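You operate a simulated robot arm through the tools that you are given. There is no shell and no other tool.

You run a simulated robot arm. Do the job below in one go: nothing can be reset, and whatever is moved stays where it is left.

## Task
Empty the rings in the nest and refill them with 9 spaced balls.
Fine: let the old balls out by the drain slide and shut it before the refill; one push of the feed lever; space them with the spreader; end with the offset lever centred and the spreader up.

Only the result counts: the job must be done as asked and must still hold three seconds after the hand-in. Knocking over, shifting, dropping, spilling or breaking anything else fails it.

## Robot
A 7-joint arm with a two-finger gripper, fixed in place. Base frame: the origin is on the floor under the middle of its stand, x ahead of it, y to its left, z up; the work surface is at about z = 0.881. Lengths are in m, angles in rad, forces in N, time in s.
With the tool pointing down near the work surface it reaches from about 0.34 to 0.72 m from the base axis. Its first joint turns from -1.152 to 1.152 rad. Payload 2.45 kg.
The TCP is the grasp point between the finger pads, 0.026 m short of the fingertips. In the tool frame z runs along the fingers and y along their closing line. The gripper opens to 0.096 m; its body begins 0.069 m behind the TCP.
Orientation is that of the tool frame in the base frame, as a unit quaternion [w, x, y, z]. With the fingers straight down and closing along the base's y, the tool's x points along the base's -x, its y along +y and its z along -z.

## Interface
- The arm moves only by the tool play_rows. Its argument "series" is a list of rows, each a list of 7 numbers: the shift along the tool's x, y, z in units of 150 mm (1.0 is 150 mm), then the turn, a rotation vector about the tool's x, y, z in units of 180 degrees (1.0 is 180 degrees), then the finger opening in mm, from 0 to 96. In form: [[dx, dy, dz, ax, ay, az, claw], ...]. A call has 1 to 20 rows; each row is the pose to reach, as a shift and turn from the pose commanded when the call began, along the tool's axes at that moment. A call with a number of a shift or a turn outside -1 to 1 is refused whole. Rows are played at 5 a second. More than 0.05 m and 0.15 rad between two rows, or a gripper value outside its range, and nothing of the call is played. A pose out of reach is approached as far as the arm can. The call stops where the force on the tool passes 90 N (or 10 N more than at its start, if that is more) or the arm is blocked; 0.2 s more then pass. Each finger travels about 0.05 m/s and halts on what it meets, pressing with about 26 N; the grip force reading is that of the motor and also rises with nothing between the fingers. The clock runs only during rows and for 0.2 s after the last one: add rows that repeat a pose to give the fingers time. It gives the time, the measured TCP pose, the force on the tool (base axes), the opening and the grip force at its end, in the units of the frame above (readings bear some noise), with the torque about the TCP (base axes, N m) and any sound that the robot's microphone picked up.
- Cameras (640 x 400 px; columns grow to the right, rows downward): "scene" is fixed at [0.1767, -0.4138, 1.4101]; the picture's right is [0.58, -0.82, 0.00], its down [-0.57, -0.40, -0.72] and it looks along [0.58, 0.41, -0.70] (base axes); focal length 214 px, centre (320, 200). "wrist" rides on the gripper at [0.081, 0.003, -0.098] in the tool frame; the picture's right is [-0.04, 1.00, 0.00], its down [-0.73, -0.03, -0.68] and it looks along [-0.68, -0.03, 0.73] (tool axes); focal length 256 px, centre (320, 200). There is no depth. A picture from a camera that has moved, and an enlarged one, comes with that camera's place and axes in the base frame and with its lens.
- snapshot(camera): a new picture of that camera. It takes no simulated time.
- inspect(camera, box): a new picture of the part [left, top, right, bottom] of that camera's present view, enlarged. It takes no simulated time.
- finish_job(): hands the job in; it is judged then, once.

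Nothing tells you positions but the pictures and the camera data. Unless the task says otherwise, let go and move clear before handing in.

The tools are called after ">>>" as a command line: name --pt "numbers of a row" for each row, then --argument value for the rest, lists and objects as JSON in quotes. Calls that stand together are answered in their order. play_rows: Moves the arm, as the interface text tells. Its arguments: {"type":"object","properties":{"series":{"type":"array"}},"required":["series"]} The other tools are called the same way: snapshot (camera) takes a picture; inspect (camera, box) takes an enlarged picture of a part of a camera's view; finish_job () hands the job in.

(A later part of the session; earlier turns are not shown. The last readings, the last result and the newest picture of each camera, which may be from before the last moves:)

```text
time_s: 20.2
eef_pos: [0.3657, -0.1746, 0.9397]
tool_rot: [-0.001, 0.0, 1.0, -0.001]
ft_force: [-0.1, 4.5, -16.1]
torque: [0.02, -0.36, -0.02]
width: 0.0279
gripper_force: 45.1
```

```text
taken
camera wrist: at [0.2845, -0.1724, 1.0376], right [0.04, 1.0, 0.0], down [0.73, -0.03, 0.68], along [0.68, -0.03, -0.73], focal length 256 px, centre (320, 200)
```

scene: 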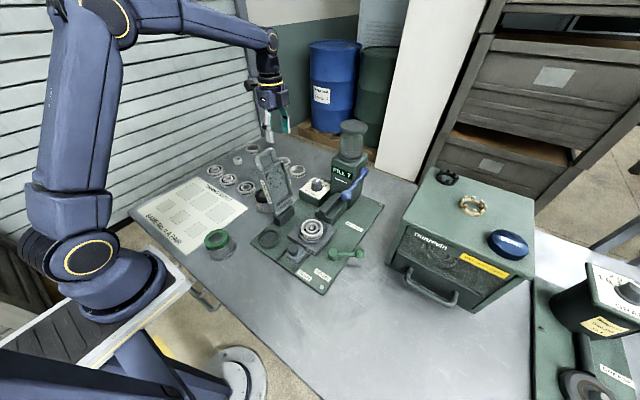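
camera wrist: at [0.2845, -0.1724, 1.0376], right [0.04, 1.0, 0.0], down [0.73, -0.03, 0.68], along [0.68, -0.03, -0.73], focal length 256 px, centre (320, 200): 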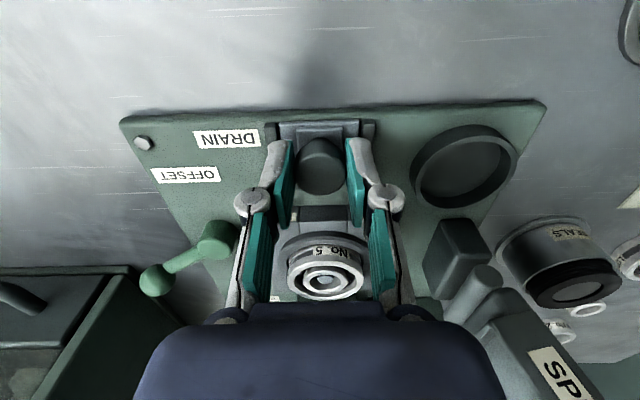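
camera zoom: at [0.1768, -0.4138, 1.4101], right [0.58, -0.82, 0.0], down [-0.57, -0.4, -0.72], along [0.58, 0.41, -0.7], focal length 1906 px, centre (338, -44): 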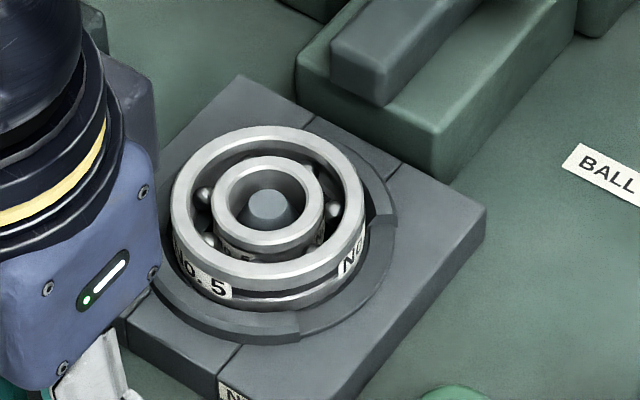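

The slide has moved about 24 mm but the balls are still held. I'll pull a little further to find its stop.

>>> play_rows --pt "0.02 0 0 0 0 0 18" --pt "0.04 0 0 0 0 0 18" --pt "0.06 0 0 0 0 0 18" --pt "0.08 0 0 0 0 0 18" --pt "0.08 0 0 0 0 0 18"

>>> inspect --camera "wrist" --box '[200, 80, 440, 280]'

>>> inspect --camera "scene" --box '[268, 205, 348, 265]'

```text
time_s: 21.4
eef_pos: [0.3574, -0.1757, 0.9392]
tool_rot: [0.004, -0.002, 1.0, -0.002]
ft_force: [35.2, 12.8, -12.5]
torque: [0.28, -0.95, -0.02]
width: 0.0282
gripper_force: 45.1
```

```text
2.00 times, centred on (320, 180) of wrist
camera zoom: at [0.2757, -0.1723, 1.0377], right [0.04, 1.0, 0.0], down [0.73, -0.02, 0.68], along [0.68, -0.03, -0.73], focal length 512 px, centre (320, 240)
```

zoom: 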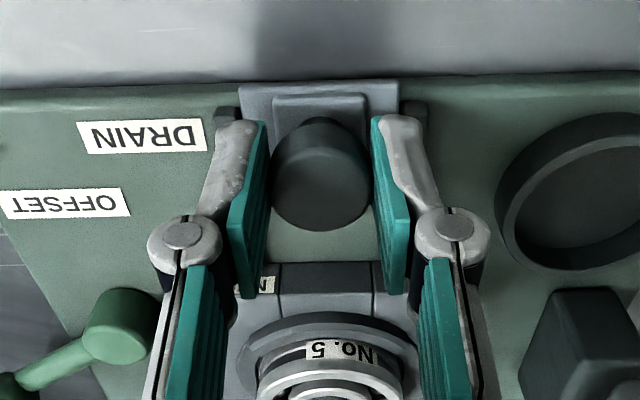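

```text
6.67 times, centred on (308, 235) of scene
camera zoom: at [0.1778, -0.4135, 1.41], right [0.58, -0.82, 0.0], down [-0.57, -0.4, -0.71], along [0.58, 0.41, -0.7], focal length 1430 px, centre (400, -33)
```

zoom: 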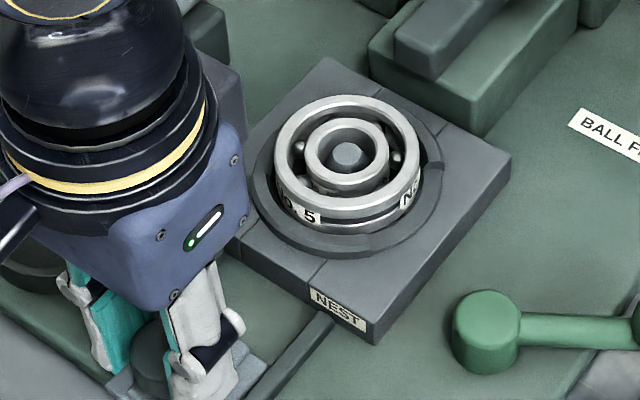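

The slide hit its stop after about 32 mm of travel. I'll release the knob, rise, and check that it stays open and what the balls do.

>>> play_rows --pt "-0.015 0 0 0 0 0 18" --pt "-0.015 0 0 0 0 0 40" --pt "-0.015 0 0 0 0 0 56" --pt "-0.015 0 0 0 0 0 56" --pt "-0.015 0 -0.2 0 0 0 56" --pt "-0.015 0 -0.5 0 0 0 56" --pt "-0.015 0 -0.8 0 0 0 56" --pt "-0.015 0 -0.95 0 0 0 56" --pt "-0.015 0 -0.95 0 0 0 56"

>>> snapshot --camera "wrist"

>>> inspect --camera "wrist" --box '[280, 140, 380, 220]'

>>> inspect --camera "scene" --box '[260, 200, 380, 290]'

```text
time_s: 23.4
eef_pos: [0.3568, -0.1762, 1.0816]
tool_rot: [0.0, 0.0, 1.0, -0.001]
ft_force: [0.3, -0.5, 0.5]
torque: [0.01, 0.04, -0.02]
width: 0.0561
gripper_force: 0.1
```

```text
taken
camera wrist: at [0.2754, -0.1726, 1.1813], right [0.04, 1.0, 0.0], down [0.73, -0.03, 0.68], along [0.68, -0.03, -0.73], focal length 256 px, centre (320, 200)
```

wrist: 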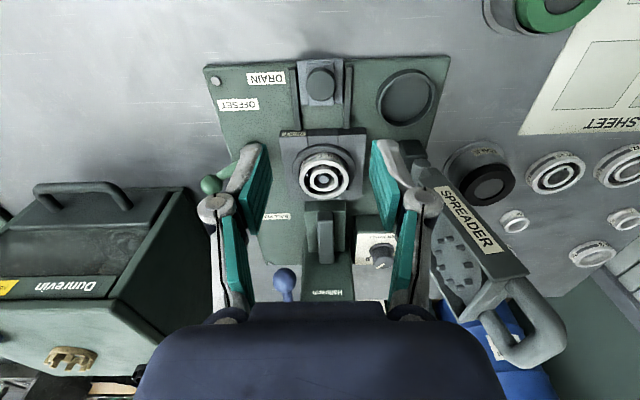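

```text
5.00 times, centred on (330, 180) of wrist
camera zoom: at [0.2754, -0.1726, 1.1813], right [0.04, 1.0, 0.0], down [0.73, -0.03, 0.68], along [0.68, -0.03, -0.73], focal length 1280 px, centre (270, 300)
```

zoom: 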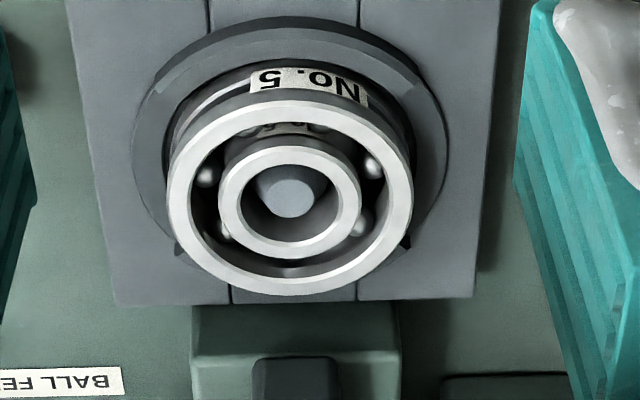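

```text
4.44 times, centred on (320, 245) of scene
camera zoom: at [0.1767, -0.4138, 1.4101], right [0.58, -0.82, 0.0], down [-0.57, -0.4, -0.72], along [0.58, 0.41, -0.7], focal length 953 px, centre (320, 0)
```

zoom: 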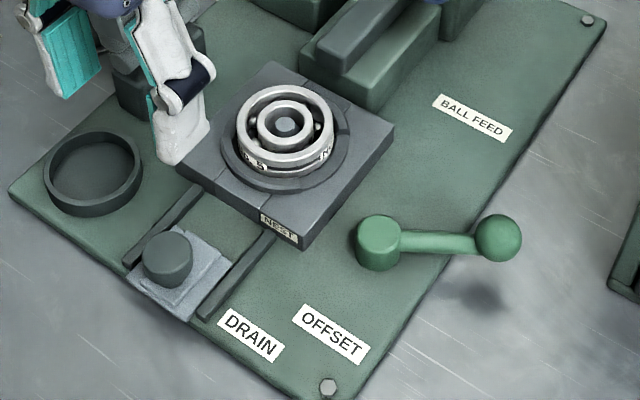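

The slide stays open, but the centred rings still hold the balls, so the offset lever has to release them. Its ball knob is near (0.483, -0.326, 0.917); I'm moving above it with the fingers squared across the lever.

>>> play_rows --pt "-0.12 -0.15 0 0 0 0.046 56" --pt "-0.24 -0.29 0 0 0 0.092 56" --pt "-0.36 -0.43 0 0 0 0.138 56" --pt "-0.48 -0.57 0 0 0 0.184 56" --pt "-0.6 -0.71 0 0 0 0.23 56" --pt "-0.72 -0.85 0 0 0 0.276 56" --pt "-0.84 -0.99 0 0 0 0.322 56" --pt "-0.84 -0.99 0.25 0 0 0.322 56" --pt "-0.84 -0.99 0.5 0 0 0.322 56" --pt "-0.84 -0.99 0.5 0 0 0.322 56"

>>> snapshot --camera "wrist"

>>> snapshot --camera "scene"

```text
time_s: 25.6
eef_pos: [0.4812, -0.3247, 1.0045]
tool_rot: [0.001, 0.483, 0.875, -0.001]
ft_force: [-0.1, -0.3, -0.6]
torque: [-0.01, -0.02, -0.02]
width: 0.0559
gripper_force: 0.1
```

```text
taken
camera wrist: at [0.4409, -0.2537, 1.1044], right [0.87, 0.5, 0.0], down [0.36, -0.64, 0.68], along [0.34, -0.59, -0.73], focal length 256 px, centre (320, 200)
```

wrist: 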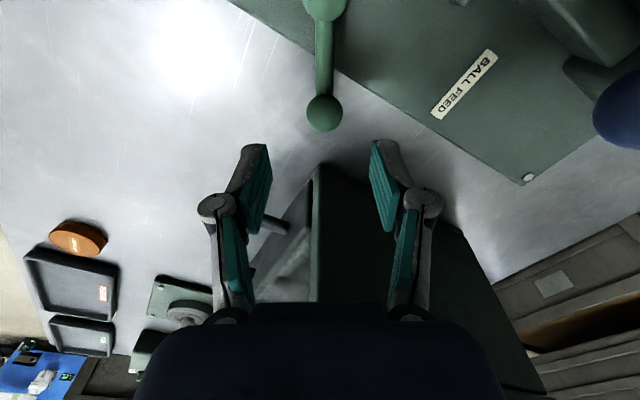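

```text
taken
```

scene: 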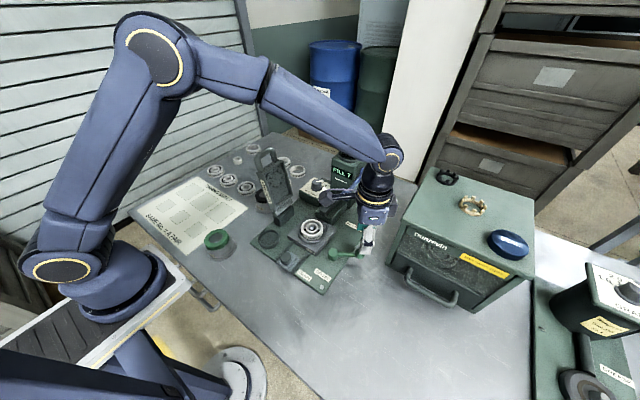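

>>> play_rows --pt "-0.009 0.014 0.15 0 0 0 56" --pt "-0.009 0.014 0.3 0 0 0 56" --pt "-0.009 0.014 0.45 0 0 0 56" --pt "-0.009 0.014 0.53 0 0 0 56" --pt "-0.009 0.014 0.53 0 0 0 40" --pt "-0.009 0.014 0.53 0 0 0 24" --pt "-0.009 0.014 0.53 0 0 0 18" --pt "-0.009 0.014 0.53 0 0 0 18"

>>> inspect --camera "wrist" --box '[200, 0, 440, 200]'

>>> inspect --camera "scene" --box '[280, 200, 400, 290]'

```text
time_s: 27.4
eef_pos: [0.485, -0.3239, 0.9258]
tool_rot: [0.0, 0.485, 0.875, -0.001]
ft_force: [0.6, -0.1, -3.8]
torque: [-0.08, -0.05, -0.01]
width: 0.0265
gripper_force: 44.6
```

```text
2.00 times, centred on (320, 100) of wrist
camera zoom: at [0.4445, -0.2536, 1.0256], right [0.87, 0.5, 0.0], down [0.37, -0.64, 0.68], along [0.34, -0.59, -0.73], focal length 512 px, centre (320, 400)
```

zoom: 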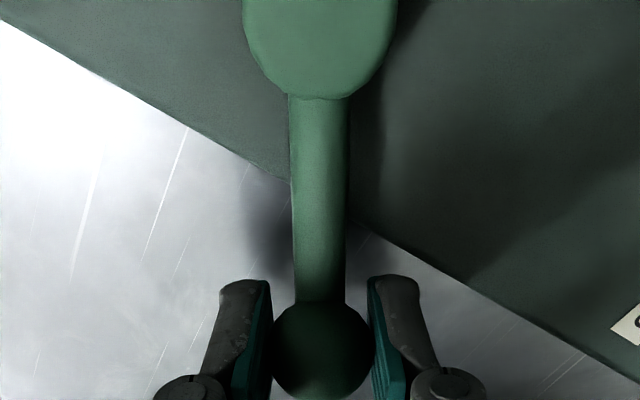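

```text
4.44 times, centred on (340, 245) of scene
camera zoom: at [0.1767, -0.4139, 1.4101], right [0.58, -0.82, 0.0], down [-0.57, -0.4, -0.72], along [0.58, 0.41, -0.7], focal length 953 px, centre (231, 0)
```

zoom: 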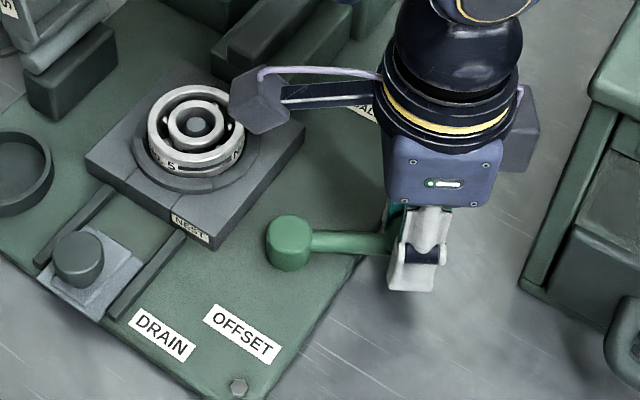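

The lever ball is gripped at (0.485, -0.324), with the pivot near (0.451, -0.265). I'll try a small swing clockwise, towards -x, and watch the force and the inner ring.

>>> play_rows --pt "0.0006 -0.024 0 0 0 0.0167 18" --pt "0.0025 -0.0477 0 0 0 0.0333 18" --pt "0.0056 -0.0713 0 0 0 0.05 18" --pt "0.0056 -0.0713 0 0 0 0.05 18"

>>> inspect --camera "scene" --box '[280, 200, 400, 290]'

```text
time_s: 28.4
eef_pos: [0.4756, -0.328, 0.927]
tool_rot: [0.0, 0.552, 0.834, -0.001]
ft_force: [-0.5, -0.8, -6.7]
torque: [-0.2, -0.07, 0.04]
width: 0.0265
gripper_force: 44.6
```

```text
4.44 times, centred on (340, 245) of scene
camera zoom: at [0.1768, -0.4139, 1.41], right [0.58, -0.82, 0.0], down [-0.57, -0.4, -0.72], along [0.58, 0.41, -0.7], focal length 953 px, centre (231, 0)
```

zoom: 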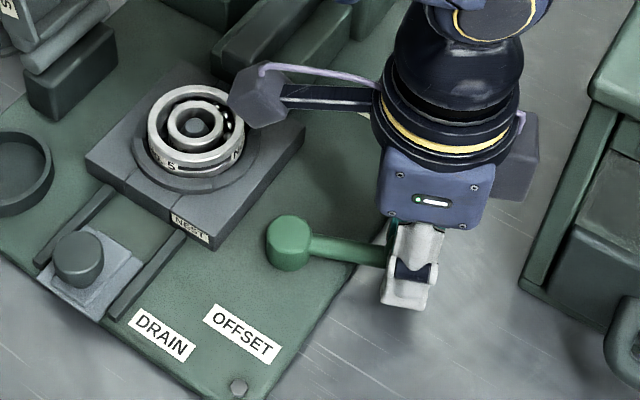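

>>> inspect --camera "scene" --box '[300, 212, 348, 244]'

```text
12.50 times, centred on (324, 228) of scene
camera zoom: at [0.1768, -0.4139, 1.41], right [0.58, -0.82, 0.0], down [-0.57, -0.4, -0.72], along [0.58, 0.41, -0.7], focal length 2681 px, centre (270, -150)
```

zoom: 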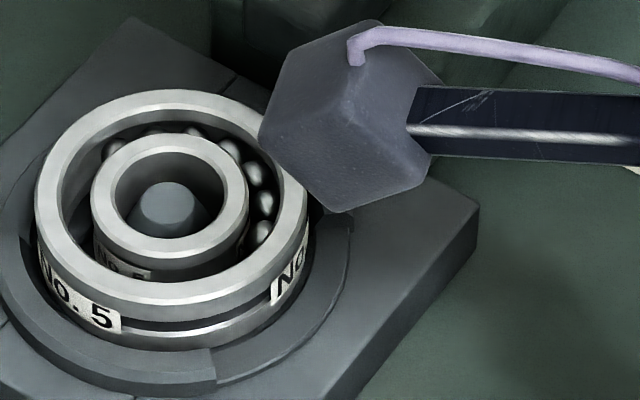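

The inner ring shifts towards the base and the balls gather on the chute side, so clockwise is the offset direction. I'll continue in small steps.

>>> play_rows --pt "0.0006 -0.024 0 0 0 0.0167 18" --pt "0.0025 -0.0477 0 0 0 0.0333 18" --pt "0.0056 -0.0713 0 0 0 0.05 18" --pt "0.01 -0.095 0 0 0 0.0667 18" --pt "0.0156 -0.118 0 0 0 0.0833 18" --pt "0.0156 -0.118 0 0 0 0.0833 18"

>>> inspect --camera "scene" --box '[280, 200, 400, 290]'

>>> inspect --camera "scene" --box '[300, 212, 348, 244]'

```text
time_s: 29.8
eef_pos: [0.4573, -0.3323, 0.927]
tool_rot: [0.0, 0.655, 0.756, 0.0]
ft_force: [-5.1, 4.9, -6.1]
torque: [0.56, 0.11, 0.32]
width: 0.0261
gripper_force: 44.8
```

```text
4.44 times, centred on (340, 245) of scene
camera zoom: at [0.1766, -0.4137, 1.4101], right [0.58, -0.82, 0.0], down [-0.57, -0.4, -0.72], along [0.58, 0.41, -0.7], focal length 953 px, centre (231, 0)
```

zoom: 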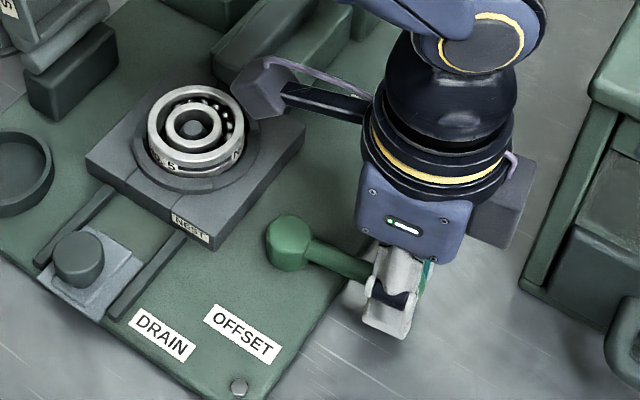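

```text
12.50 times, centred on (324, 228) of scene
camera zoom: at [0.1766, -0.4137, 1.4101], right [0.58, -0.82, 0.0], down [-0.57, -0.4, -0.72], along [0.58, 0.41, -0.7], focal length 2681 px, centre (270, -150)
```

zoom: 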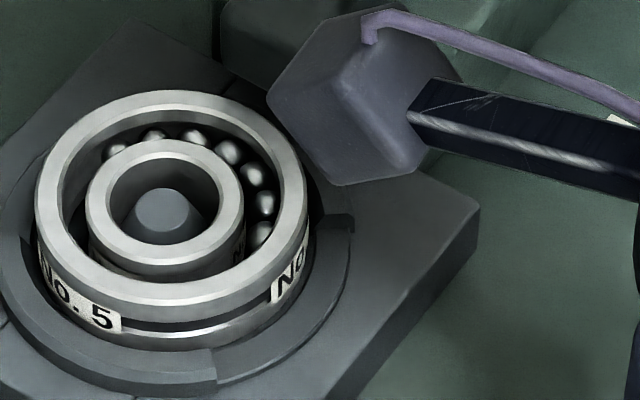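

>>> play_rows --pt "0.0006 -0.024 0 0 0 0.0167 18" --pt "0.0025 -0.0477 0 0 0 0.0333 18" --pt "0.0056 -0.0713 0 0 0 0.05 18" --pt "0.0056 -0.0713 0 0 0 0.05 18"

>>> inspect --camera "scene" --box '[280, 200, 400, 290]'

>>> inspect --camera "scene" --box '[300, 212, 348, 244]'

```text
time_s: 30.8
eef_pos: [0.4481, -0.3332, 0.928]
tool_rot: [0.0, 0.713, 0.701, 0.001]
ft_force: [-1.6, 11.6, -6.9]
torque: [0.08, 0.02, 0.12]
width: 0.0261
gripper_force: 45.1
```

```text
4.44 times, centred on (340, 245) of scene
camera zoom: at [0.1767, -0.4136, 1.4101], right [0.58, -0.82, 0.0], down [-0.57, -0.4, -0.72], along [0.58, 0.41, -0.7], focal length 953 px, centre (231, 0)
```

zoom: 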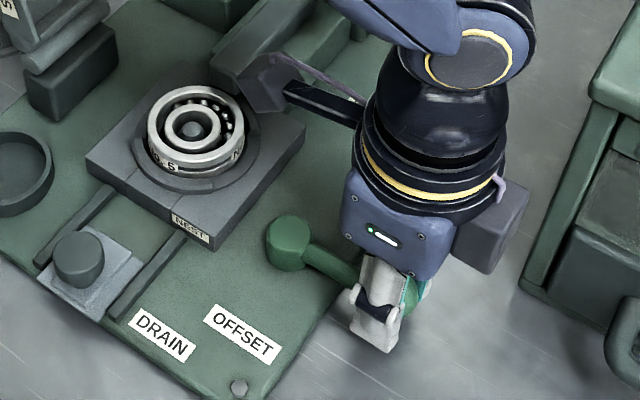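

```text
12.50 times, centred on (324, 228) of scene
camera zoom: at [0.1767, -0.4136, 1.4101], right [0.58, -0.82, 0.0], down [-0.57, -0.4, -0.72], along [0.58, 0.41, -0.7], focal length 2681 px, centre (270, -150)
```

zoom: 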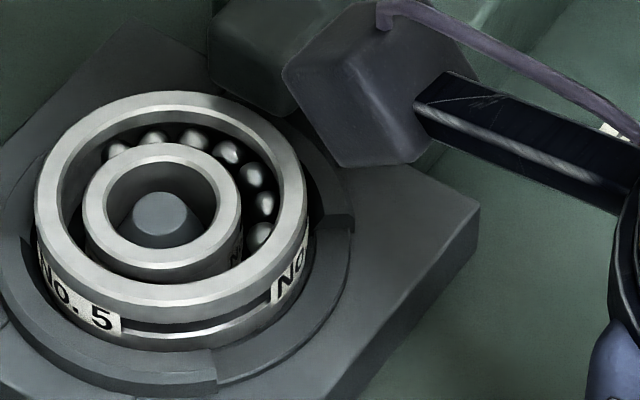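

>>> play_rows --pt "0.0006 -0.024 0 0 0 0.0167 18" --pt "0.0025 -0.0477 0 0 0 0.0333 18" --pt "0.0056 -0.0713 0 0 0 0.05 18" --pt "0.01 -0.095 0 0 0 0.0667 18" --pt "0.0156 -0.118 0 0 0 0.0833 18" --pt "0.0156 -0.118 0 0 0 0.0833 18"

>>> inspect --camera "scene" --box '[280, 200, 400, 290]'

>>> inspect --camera "scene" --box '[300, 212, 348, 244]'

```text
time_s: 32.2
eef_pos: [0.4289, -0.3303, 0.926]
tool_rot: [0.0, 0.798, 0.602, 0.0]
ft_force: [0.9, 15.5, -6.3]
torque: [0.17, -0.01, 0.17]
width: 0.0263
gripper_force: 44.9
```

```text
4.44 times, centred on (340, 245) of scene
camera zoom: at [0.1768, -0.4135, 1.4102], right [0.58, -0.82, 0.0], down [-0.57, -0.4, -0.72], along [0.58, 0.41, -0.7], focal length 953 px, centre (231, 0)
```

zoom: 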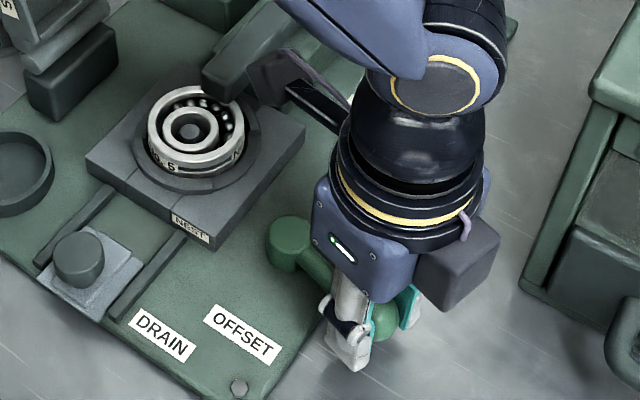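

```text
12.50 times, centred on (324, 228) of scene
camera zoom: at [0.1768, -0.4135, 1.4102], right [0.58, -0.82, 0.0], down [-0.57, -0.4, -0.72], along [0.58, 0.41, -0.7], focal length 2681 px, centre (270, -150)
```

zoom: 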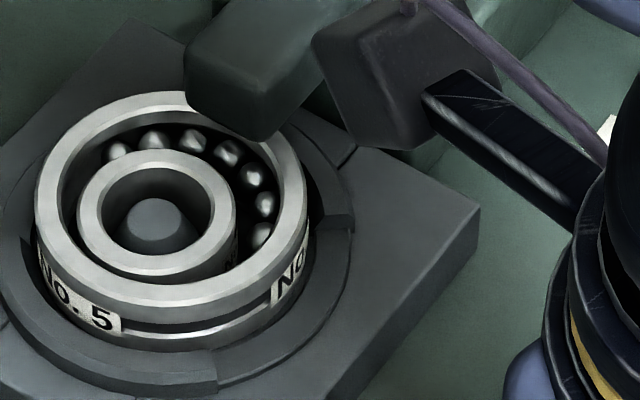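

The chute bar also advances over the gap as the lever swings. I'll keep going to the lever's end of travel, with a small radial correction.

>>> play_rows --pt "0.008 -0.024 0 0 0 0.0167 18" --pt "0.01 -0.0477 0 0 0 0.0333 18" --pt "0.013 -0.0713 0 0 0 0.05 18" --pt "0.018 -0.095 0 0 0 0.0667 18" --pt "0.018 -0.095 0 0 0 0.0667 18"

>>> inspect --camera "scene" --box '[280, 200, 400, 290]'

>>> inspect --camera "scene" --box '[300, 212, 348, 244]'

```text
time_s: 33.4
eef_pos: [0.4162, -0.3263, 0.927]
tool_rot: [0.001, 0.857, 0.516, -0.002]
ft_force: [1.2, 9.6, -0.5]
torque: [0.0, 0.09, 0.24]
width: 0.0263
gripper_force: 44.7
```

```text
4.44 times, centred on (340, 245) of scene
camera zoom: at [0.1767, -0.4136, 1.4101], right [0.58, -0.82, 0.0], down [-0.57, -0.4, -0.72], along [0.58, 0.41, -0.7], focal length 953 px, centre (231, 0)
```

zoom: 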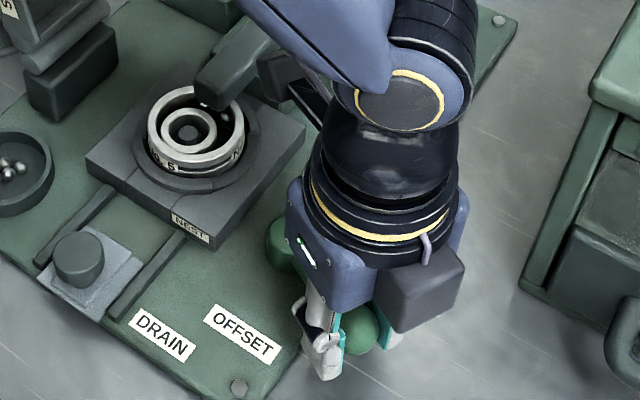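

```text
12.50 times, centred on (324, 228) of scene
camera zoom: at [0.1767, -0.4136, 1.4101], right [0.58, -0.82, 0.0], down [-0.57, -0.4, -0.72], along [0.58, 0.41, -0.7], focal length 2681 px, centre (270, -150)
```

zoom: 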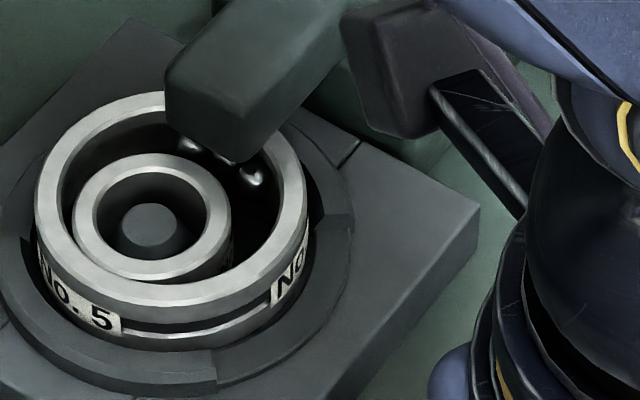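

The old balls are now draining into the round cup on the plate. I'm holding here to let the rest out.

>>> play_rows --pt "0.004 0 0 0 0 0 18" --pt "0.004 0 0 0 0 0 18" --pt "0.004 0 0 0 0 0 18" --pt "0.004 0 0 0 0 0 18" --pt "0.004 0 0 0 0 0 18"

>>> inspect --camera "scene" --box '[240, 200, 360, 290]'

>>> inspect --camera "scene" --box '[300, 212, 348, 244]'

```text
time_s: 34.6
eef_pos: [0.4168, -0.3258, 0.9264]
tool_rot: [0.002, 0.857, 0.515, -0.001]
ft_force: [-1.2, -1.2, -1.0]
torque: [-0.19, 0.05, -0.01]
width: 0.0262
gripper_force: 44.9
```

```text
4.44 times, centred on (300, 245) of scene
camera zoom: at [0.1767, -0.4139, 1.4101], right [0.58, -0.82, 0.0], down [-0.57, -0.4, -0.72], along [0.58, 0.41, -0.7], focal length 953 px, centre (409, 0)
```

zoom: 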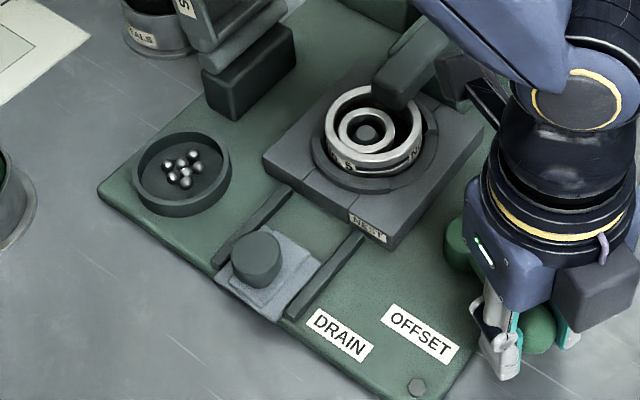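

```text
12.50 times, centred on (324, 228) of scene
camera zoom: at [0.1767, -0.4139, 1.4101], right [0.58, -0.82, 0.0], down [-0.57, -0.4, -0.72], along [0.58, 0.41, -0.7], focal length 2681 px, centre (270, -150)
```

zoom: 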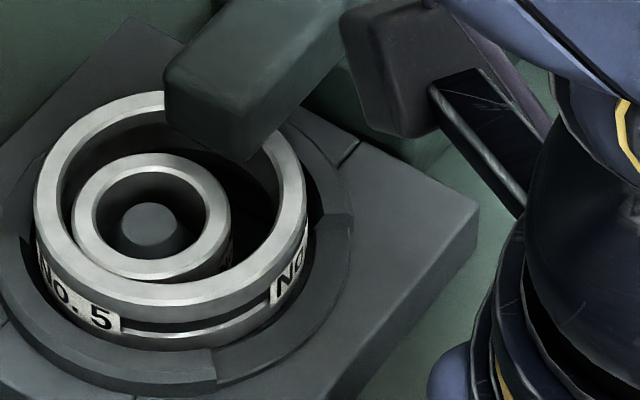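

>>> inspect --camera "scene" --box '[258, 222, 290, 246]'

>>> snapshot --camera "wrist"

>>> snapshot --camera "scene"

```text
16.00 times, centred on (274, 234) of scene
camera zoom: at [0.1767, -0.4139, 1.4101], right [0.58, -0.82, 0.0], down [-0.57, -0.4, -0.72], along [0.58, 0.41, -0.7], focal length 3432 px, centre (1056, -344)
```

zoom: 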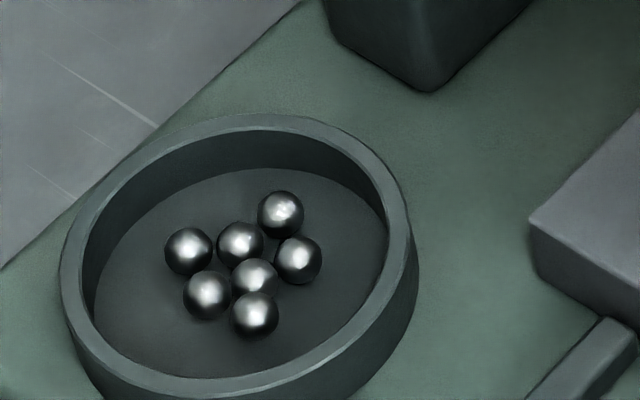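

```text
taken
camera wrist: at [0.4582, -0.2552, 1.0255], right [0.86, -0.5, 0.0], down [-0.37, -0.63, 0.68], along [-0.34, -0.59, -0.73], focal length 256 px, centre (320, 200)
```

wrist: 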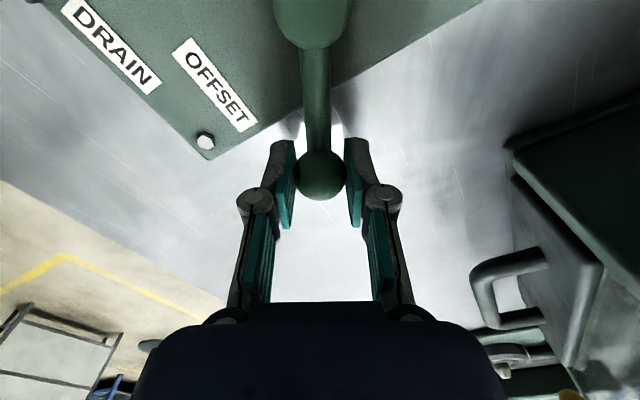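

```text
taken
```

scene: 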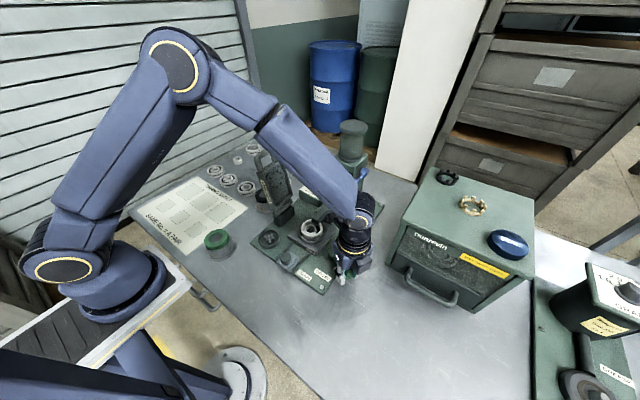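

All seven old balls are in the cup and the rings look empty. I'll nudge the lever slightly further to feel for its end stop before the refill.

>>> play_rows --pt "0.0006 -0.02 0 0 0 0.014 18" --pt "0.0025 -0.04 0 0 0 0.028 18" --pt "0.0025 -0.04 0 0 0 0.028 18"

>>> inspect --camera "scene" --box '[300, 200, 360, 245]'

```text
time_s: 35.4
eef_pos: [0.414, -0.324, 0.9258]
tool_rot: [0.004, 0.879, 0.477, 0.0]
ft_force: [19.1, -19.3, -17.1]
torque: [-0.24, -0.03, 0.0]
width: 0.0264
gripper_force: 44.9
```

```text
8.89 times, centred on (330, 222) of scene
camera zoom: at [0.1774, -0.4145, 1.4098], right [0.58, -0.82, 0.0], down [-0.57, -0.4, -0.72], along [0.58, 0.41, -0.7], focal length 1906 px, centre (231, 0)
```

zoom: 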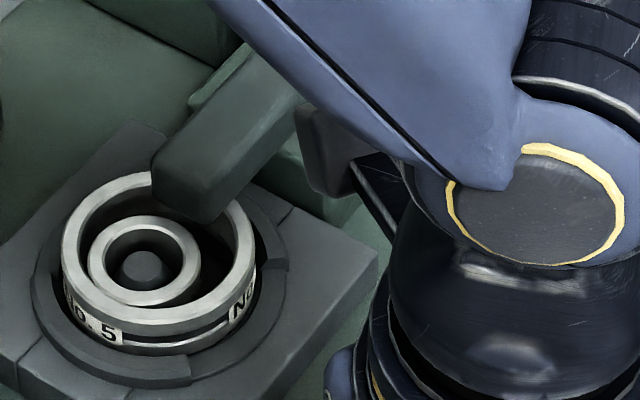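

That's the end stop. I'll relax the push, let go of the lever and rise, checking that it stays put.

>>> play_rows --pt "-0.001 0.02 0 0 0 -0.014 18" --pt "-0.001 0.02 0 0 0 -0.014 36" --pt "-0.001 0.02 0 0 0 -0.014 56" --pt "-0.001 0.02 0 0 0 -0.014 56" --pt "-0.001 0.02 -0.2 0 0 -0.014 56" --pt "-0.001 0.02 -0.5 0 0 -0.014 56" --pt "-0.001 0.02 -0.8 0 0 -0.014 56" --pt "-0.001 0.02 -0.99 0 0 -0.014 56" --pt "-0.001 0.02 -0.99 0 0 -0.014 56"

>>> snapshot --camera "wrist"

>>> inspect --camera "scene" --box '[240, 160, 400, 290]'

```text
time_s: 37.4
eef_pos: [0.4143, -0.3235, 1.0759]
tool_rot: [0.0, 0.868, 0.497, -0.001]
ft_force: [-0.1, 0.0, -1.0]
torque: [0.01, 0.02, -0.01]
width: 0.0562
gripper_force: 0.0
```

```text
taken
camera wrist: at [0.4587, -0.2557, 1.1738], right [0.84, -0.54, 0.0], down [-0.4, -0.62, 0.68], along [-0.37, -0.57, -0.73], focal length 256 px, centre (320, 200)
```

wrist: 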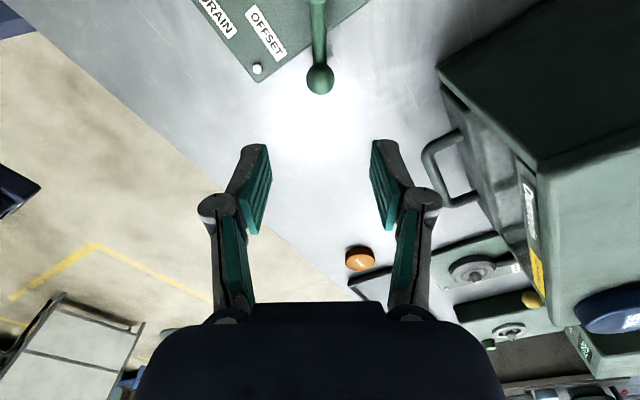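

```text
3.08 times, centred on (320, 225) of scene
camera zoom: at [0.1767, -0.4138, 1.4101], right [0.58, -0.82, 0.0], down [-0.57, -0.4, -0.72], along [0.58, 0.41, -0.7], focal length 660 px, centre (320, 123)
```

zoom: 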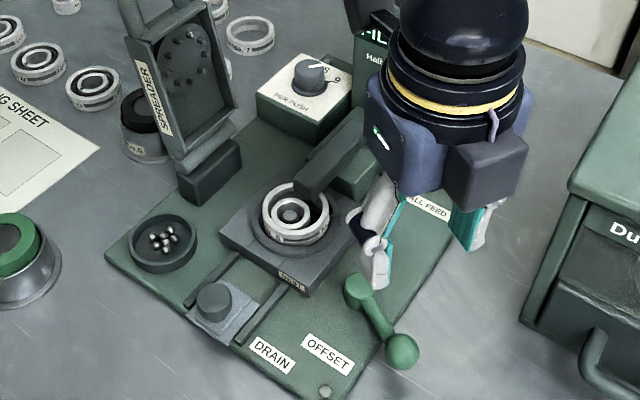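

The lever holds its offset position. Next I shut the drain slide: I'm moving back over its knob, now near x≈0.358, and restoring the default yaw.

>>> play_rows --pt "0.044 -0.055 0 0 0 -0.0445 56" --pt "0.088 -0.11 0 0 0 -0.089 56" --pt "0.132 -0.165 0 0 0 -0.1335 56" --pt "0.176 -0.22 0 0 0 -0.178 56" --pt "0.22 -0.275 0 0 0 -0.2225 56" --pt "0.264 -0.33 0 0 0 -0.267 56" --pt "0.308 -0.385 0 0 0 -0.3115 56" --pt "0.352 -0.44 0 0 0 -0.356 56" --pt "0.396 -0.495 0 0 0 -0.4005 56" --pt "0.44 -0.55 0 0 0 -0.445 56" --pt "0.484 -0.605 0 0 0 -0.4895 56" --pt "0.528 -0.66 0 0 0 -0.534 56" --pt "0.572 -0.715 0 0 0 -0.5785 56" --pt "0.616 -0.77 0 0 0 -0.623 56" --pt "0.662 -0.821 0 0 0 -0.667 56" --pt "0.662 -0.821 0 0 0 -0.667 56"

>>> snapshot --camera "wrist"

>>> inspect --camera "wrist" --box '[260, 40, 400, 220]'

```text
time_s: 40.8
eef_pos: [0.3583, -0.174, 1.0752]
tool_rot: [0.0, 0.002, 1.0, -0.001]
ft_force: [-0.3, 0.1, -0.8]
torque: [0.03, -0.02, -0.01]
width: 0.0562
gripper_force: 0.1
```

```text
taken
camera wrist: at [0.2767, -0.1718, 1.1738], right [0.04, 1.0, 0.0], down [0.73, -0.03, 0.68], along [0.68, -0.03, -0.73], focal length 256 px, centre (320, 200)
```

wrist: 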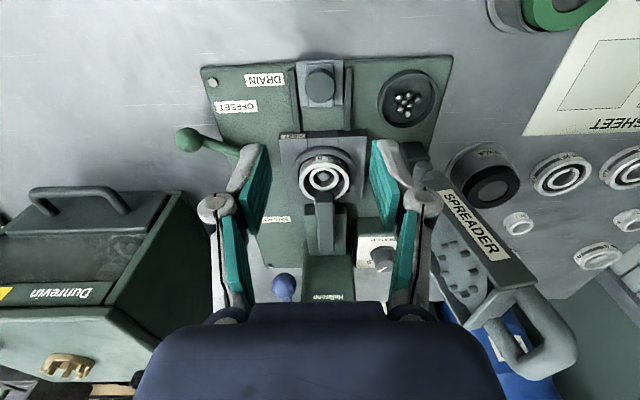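

```text
2.22 times, centred on (330, 130) of wrist
camera zoom: at [0.2767, -0.1718, 1.1738], right [0.04, 1.0, 0.0], down [0.73, -0.03, 0.68], along [0.68, -0.03, -0.73], focal length 569 px, centre (298, 356)
```

zoom: 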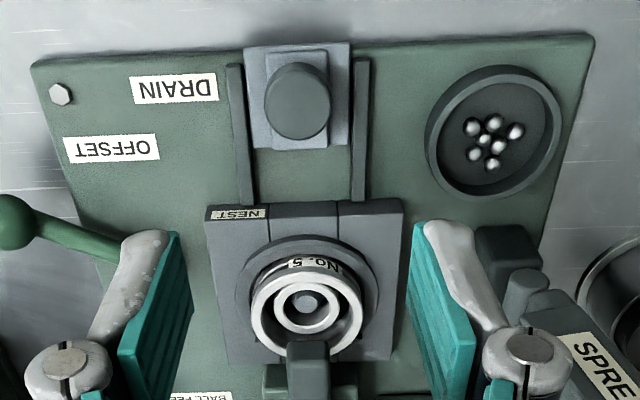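

>>> play_rows --pt "-0.007 -0.01 0.25 0 0 0 56" --pt "-0.007 -0.01 0.5 0 0 0 56" --pt "-0.007 -0.01 0.75 0 0 0 56" --pt "-0.007 -0.01 0.915 0 0 0 56" --pt "-0.007 -0.01 0.915 0 0 0 40" --pt "-0.007 -0.01 0.915 0 0 0 24" --pt "-0.007 -0.01 0.915 0 0 0 18" --pt "-0.007 -0.01 0.915 0 0 0 18"

>>> inspect --camera "wrist" --box '[200, 80, 440, 280]'

```text
time_s: 42.6
eef_pos: [0.3598, -0.175, 0.9371]
tool_rot: [0.0, 0.002, 1.0, 0.0]
ft_force: [2.7, 13.7, -5.0]
torque: [0.27, -0.32, 0.02]
width: 0.0277
gripper_force: 44.0
```

```text
2.00 times, centred on (320, 180) of wrist
camera zoom: at [0.2784, -0.1722, 1.0364], right [0.04, 1.0, 0.0], down [0.73, -0.03, 0.68], along [0.68, -0.03, -0.74], focal length 512 px, centre (320, 240)
```

zoom: 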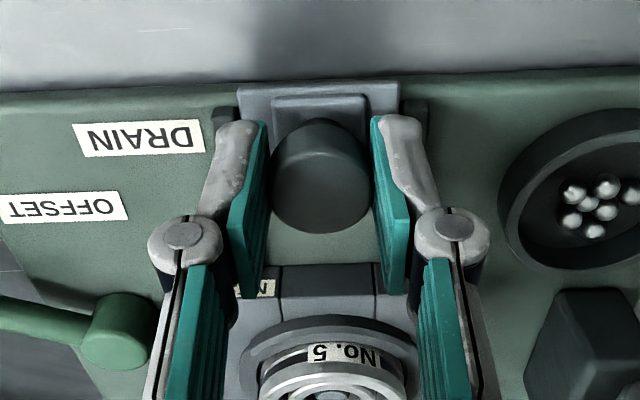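

>>> play_rows --pt "-0.04 0.007 0 0 0 0 18" --pt "-0.08 0.007 0 0 0 0 18" --pt "-0.12 0.007 0 0 0 0 18" --pt "-0.16 0.007 0 0 0 0 18" --pt "-0.2 0.007 0 0 0 0 18" --pt "-0.22 0.007 0 0 0 0 18" --pt "-0.22 0.007 0 0 0 0 18"

>>> inspect --camera "wrist" --box '[200, 40, 440, 240]'

>>> inspect --camera "scene" --box '[240, 190, 360, 280]'

```text
time_s: 44.2
eef_pos: [0.389, -0.1754, 0.9372]
tool_rot: [-0.004, 0.004, 1.0, 0.001]
ft_force: [-12.8, 3.3, -22.4]
torque: [0.13, 0.75, 0.34]
width: 0.0279
gripper_force: 44.7
```

```text
2.00 times, centred on (320, 140) of wrist
camera zoom: at [0.3096, -0.1721, 1.0368], right [0.05, 1.0, 0.0], down [0.74, -0.04, 0.67], along [0.67, -0.03, -0.74], focal length 512 px, centre (320, 320)
```

zoom: 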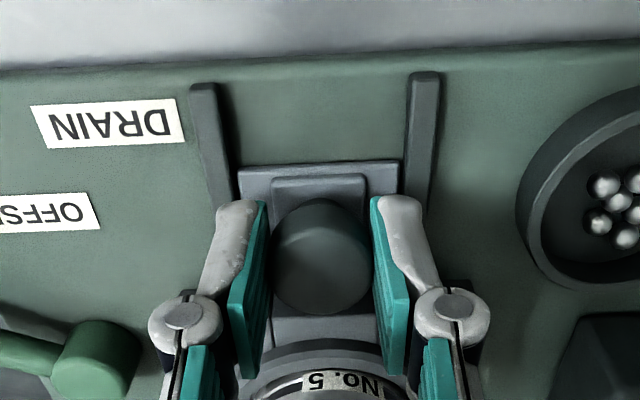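

```text
4.44 times, centred on (300, 235) of scene
camera zoom: at [0.1766, -0.4139, 1.4101], right [0.58, -0.82, 0.0], down [-0.57, -0.4, -0.72], along [0.58, 0.41, -0.7], focal length 953 px, centre (409, 44)
```

zoom: 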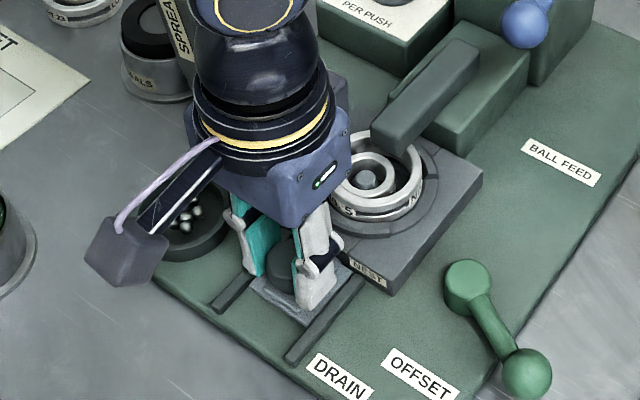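

>>> play_rows --pt "-0.012 0 0 0 0 0 18" --pt "-0.024 0 0 0 0 0 18" --pt "-0.024 0 0 0 0 0 18"

>>> inspect --camera "wrist" --box '[200, 40, 440, 240]'

```text
time_s: 45.0
eef_pos: [0.3908, -0.1748, 0.9369]
tool_rot: [-0.005, 0.004, 1.0, 0.002]
ft_force: [-35.5, -7.4, -6.2]
torque: [-0.33, 0.79, -0.03]
width: 0.028
gripper_force: 45.0
```

```text
2.00 times, centred on (320, 140) of wrist
camera zoom: at [0.3106, -0.1721, 1.0371], right [0.05, 1.0, 0.0], down [0.74, -0.04, 0.67], along [0.67, -0.03, -0.74], focal length 512 px, centre (320, 320)
```

zoom: 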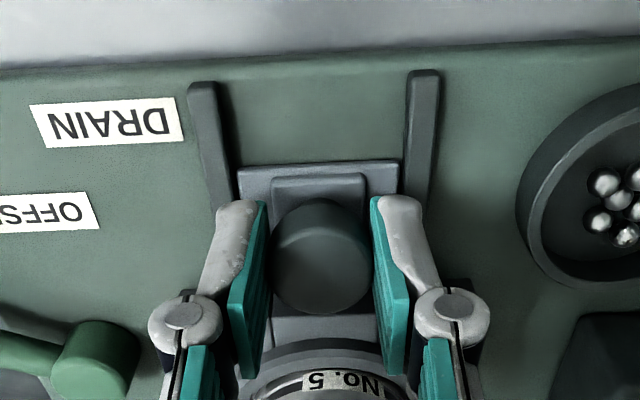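

The slide is hard against its closed stop. I'm easing off, letting go and rising, then looking at the feed lever.

>>> play_rows --pt "0.024 0 0 0 0 0 18" --pt "0.024 0 0 0 0 0 36" --pt "0.024 0 0 0 0 0 56" --pt "0.024 0 0 0 0 0 56" --pt "0.024 0 -0.25 0 0 0 56" --pt "0.024 0 -0.5 0 0 0 56" --pt "0.024 0 -0.8 0 0 0 56" --pt "0.024 0 -0.95 0 0 0 56" --pt "0.024 0 -0.95 0 0 0 56"

>>> snapshot --camera "wrist"

>>> inspect --camera "scene" --box '[260, 100, 400, 200]'

>>> inspect --camera "scene" --box '[250, 190, 370, 280]'

```text
time_s: 47.0
eef_pos: [0.3909, -0.1755, 1.0806]
tool_rot: [0.0, 0.002, 1.0, -0.001]
ft_force: [0.6, 0.1, -0.2]
torque: [0.0, -0.04, -0.01]
width: 0.0558
gripper_force: 0.0
```

```text
taken
camera wrist: at [0.3107, -0.1732, 1.1795], right [0.05, 1.0, 0.0], down [0.73, -0.03, 0.68], along [0.68, -0.03, -0.73], focal length 256 px, centre (320, 200)
```

wrist: 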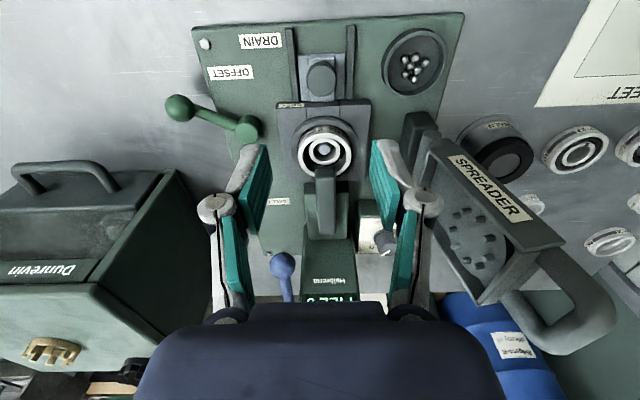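

```text
4.00 times, centred on (330, 150) of scene
camera zoom: at [0.1767, -0.4138, 1.4101], right [0.58, -0.82, 0.0], down [-0.57, -0.4, -0.72], along [0.58, 0.41, -0.7], focal length 858 px, centre (280, 400)
```

zoom: 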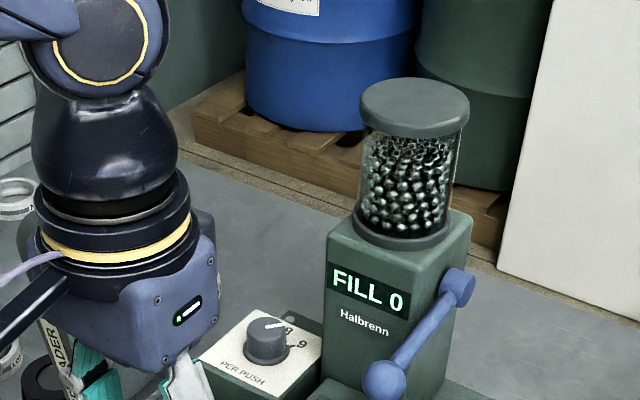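

```text
4.44 times, centred on (310, 235) of scene
camera zoom: at [0.1767, -0.4138, 1.4101], right [0.58, -0.82, 0.0], down [-0.57, -0.4, -0.72], along [0.58, 0.41, -0.7], focal length 953 px, centre (364, 44)
```

zoom: 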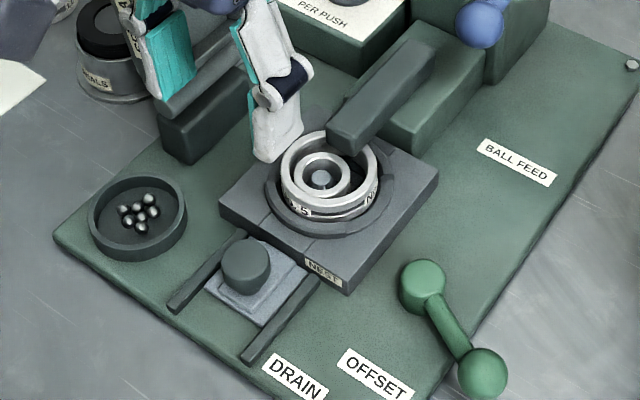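

The display now reads FILL 0, so it shows the count in the nest, and the drain is shut. The blue feed lever's ball is near (0.560, -0.229, 1.018), hinged at about (0.661, 1.033), so a push goes downward. I'll come in with closed fingers pitched 30° forward to stay clear of the hopper.

>>> play_rows --pt "-0.17 -0.08 -0.1 0 -0.028 0 40" --pt "-0.35 -0.16 -0.2 0 -0.056 0 24" --pt "-0.52 -0.24 -0.2 0 -0.084 0 10" --pt "-0.7 -0.32 -0.2 0 -0.112 0 0" --pt "-0.8 -0.397 -0.2 0 -0.14 0 0" --pt "-0.867 -0.397 -0.2 0 -0.1667 0 0" --pt "-0.867 -0.397 -0.2 0 -0.1667 0 0"

>>> snapshot --camera "wrist"

>>> inspect --camera "scene" --box '[260, 90, 420, 220]'

```text
time_s: 48.6
eef_pos: [0.5215, -0.2369, 1.1112]
tool_rot: [0.259, 0.003, 0.966, -0.002]
ft_force: [0.2, 0.4, 0.5]
torque: [0.02, -0.02, 0.0]
width: 0.0002
gripper_force: 26.1
```

```text
taken
camera wrist: at [0.4029, -0.2326, 1.1554], right [0.04, 1.0, 0.02], down [0.29, -0.03, 0.95], along [0.95, -0.03, -0.3], focal length 256 px, centre (320, 200)
```

wrist: 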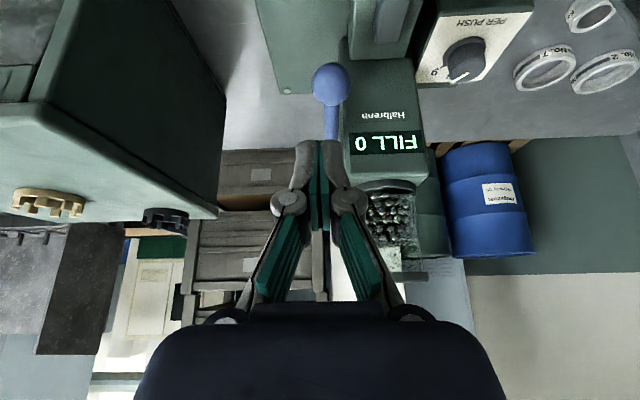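

```text
3.08 times, centred on (340, 155) of scene
camera zoom: at [0.1767, -0.4138, 1.4101], right [0.58, -0.82, 0.0], down [-0.57, -0.4, -0.72], along [0.58, 0.41, -0.7], focal length 660 px, centre (258, 338)
```

zoom: 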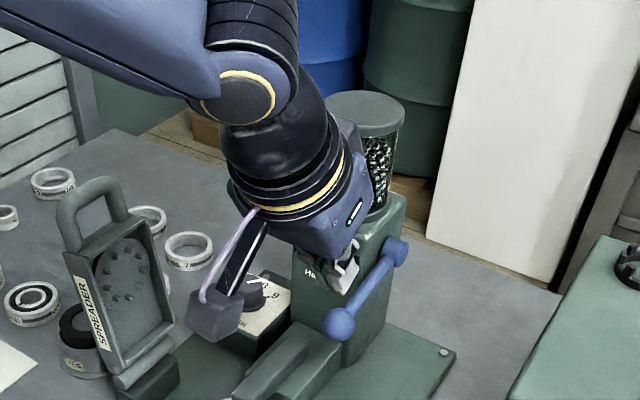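

The refined ball position is about (0.567, -0.227, 1.010). I'm moving to just above it before pressing.

>>> play_rows --pt "0.03 0.047 0.13 0 0 0 0" --pt "0.06 0.047 0.27 0 0 0 0" --pt "0.077 0.047 0.36 0 0 0 0" --pt "0.077 0.047 0.36 0 0 0 0"

>>> inspect --camera "wrist" --box '[220, 40, 460, 240]'

>>> inspect --camera "scene" --box '[280, 120, 400, 220]'

```text
time_s: 49.6
eef_pos: [0.539, -0.2295, 1.0578]
tool_rot: [0.259, 0.002, 0.966, -0.001]
ft_force: [1.1, 0.1, -1.2]
torque: [0.0, -0.02, -0.03]
width: 0.0001
gripper_force: 25.9
```

```text
2.00 times, centred on (340, 140) of wrist
camera zoom: at [0.4199, -0.2258, 1.1028], right [0.04, 1.0, 0.02], down [0.3, -0.03, 0.95], along [0.95, -0.03, -0.3], focal length 512 px, centre (280, 320)
```

zoom: 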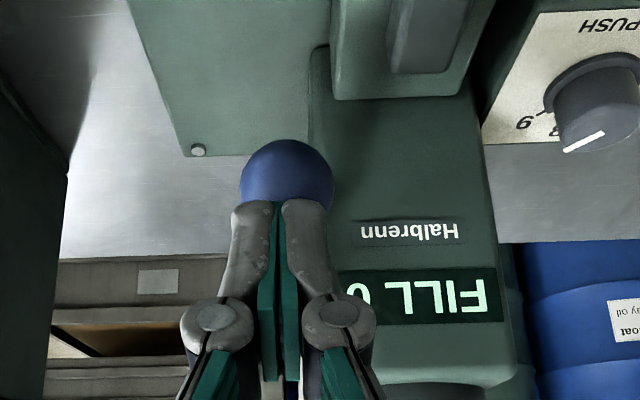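

```text
4.00 times, centred on (340, 170) of scene
camera zoom: at [0.1767, -0.4138, 1.4101], right [0.58, -0.82, 0.0], down [-0.57, -0.4, -0.72], along [0.58, 0.41, -0.7], focal length 858 px, centre (240, 320)
```

zoom: 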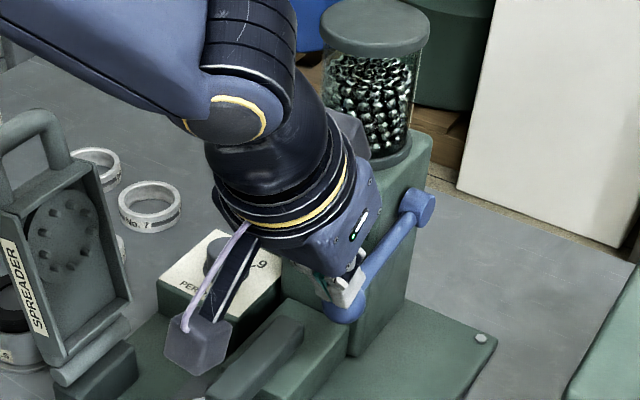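

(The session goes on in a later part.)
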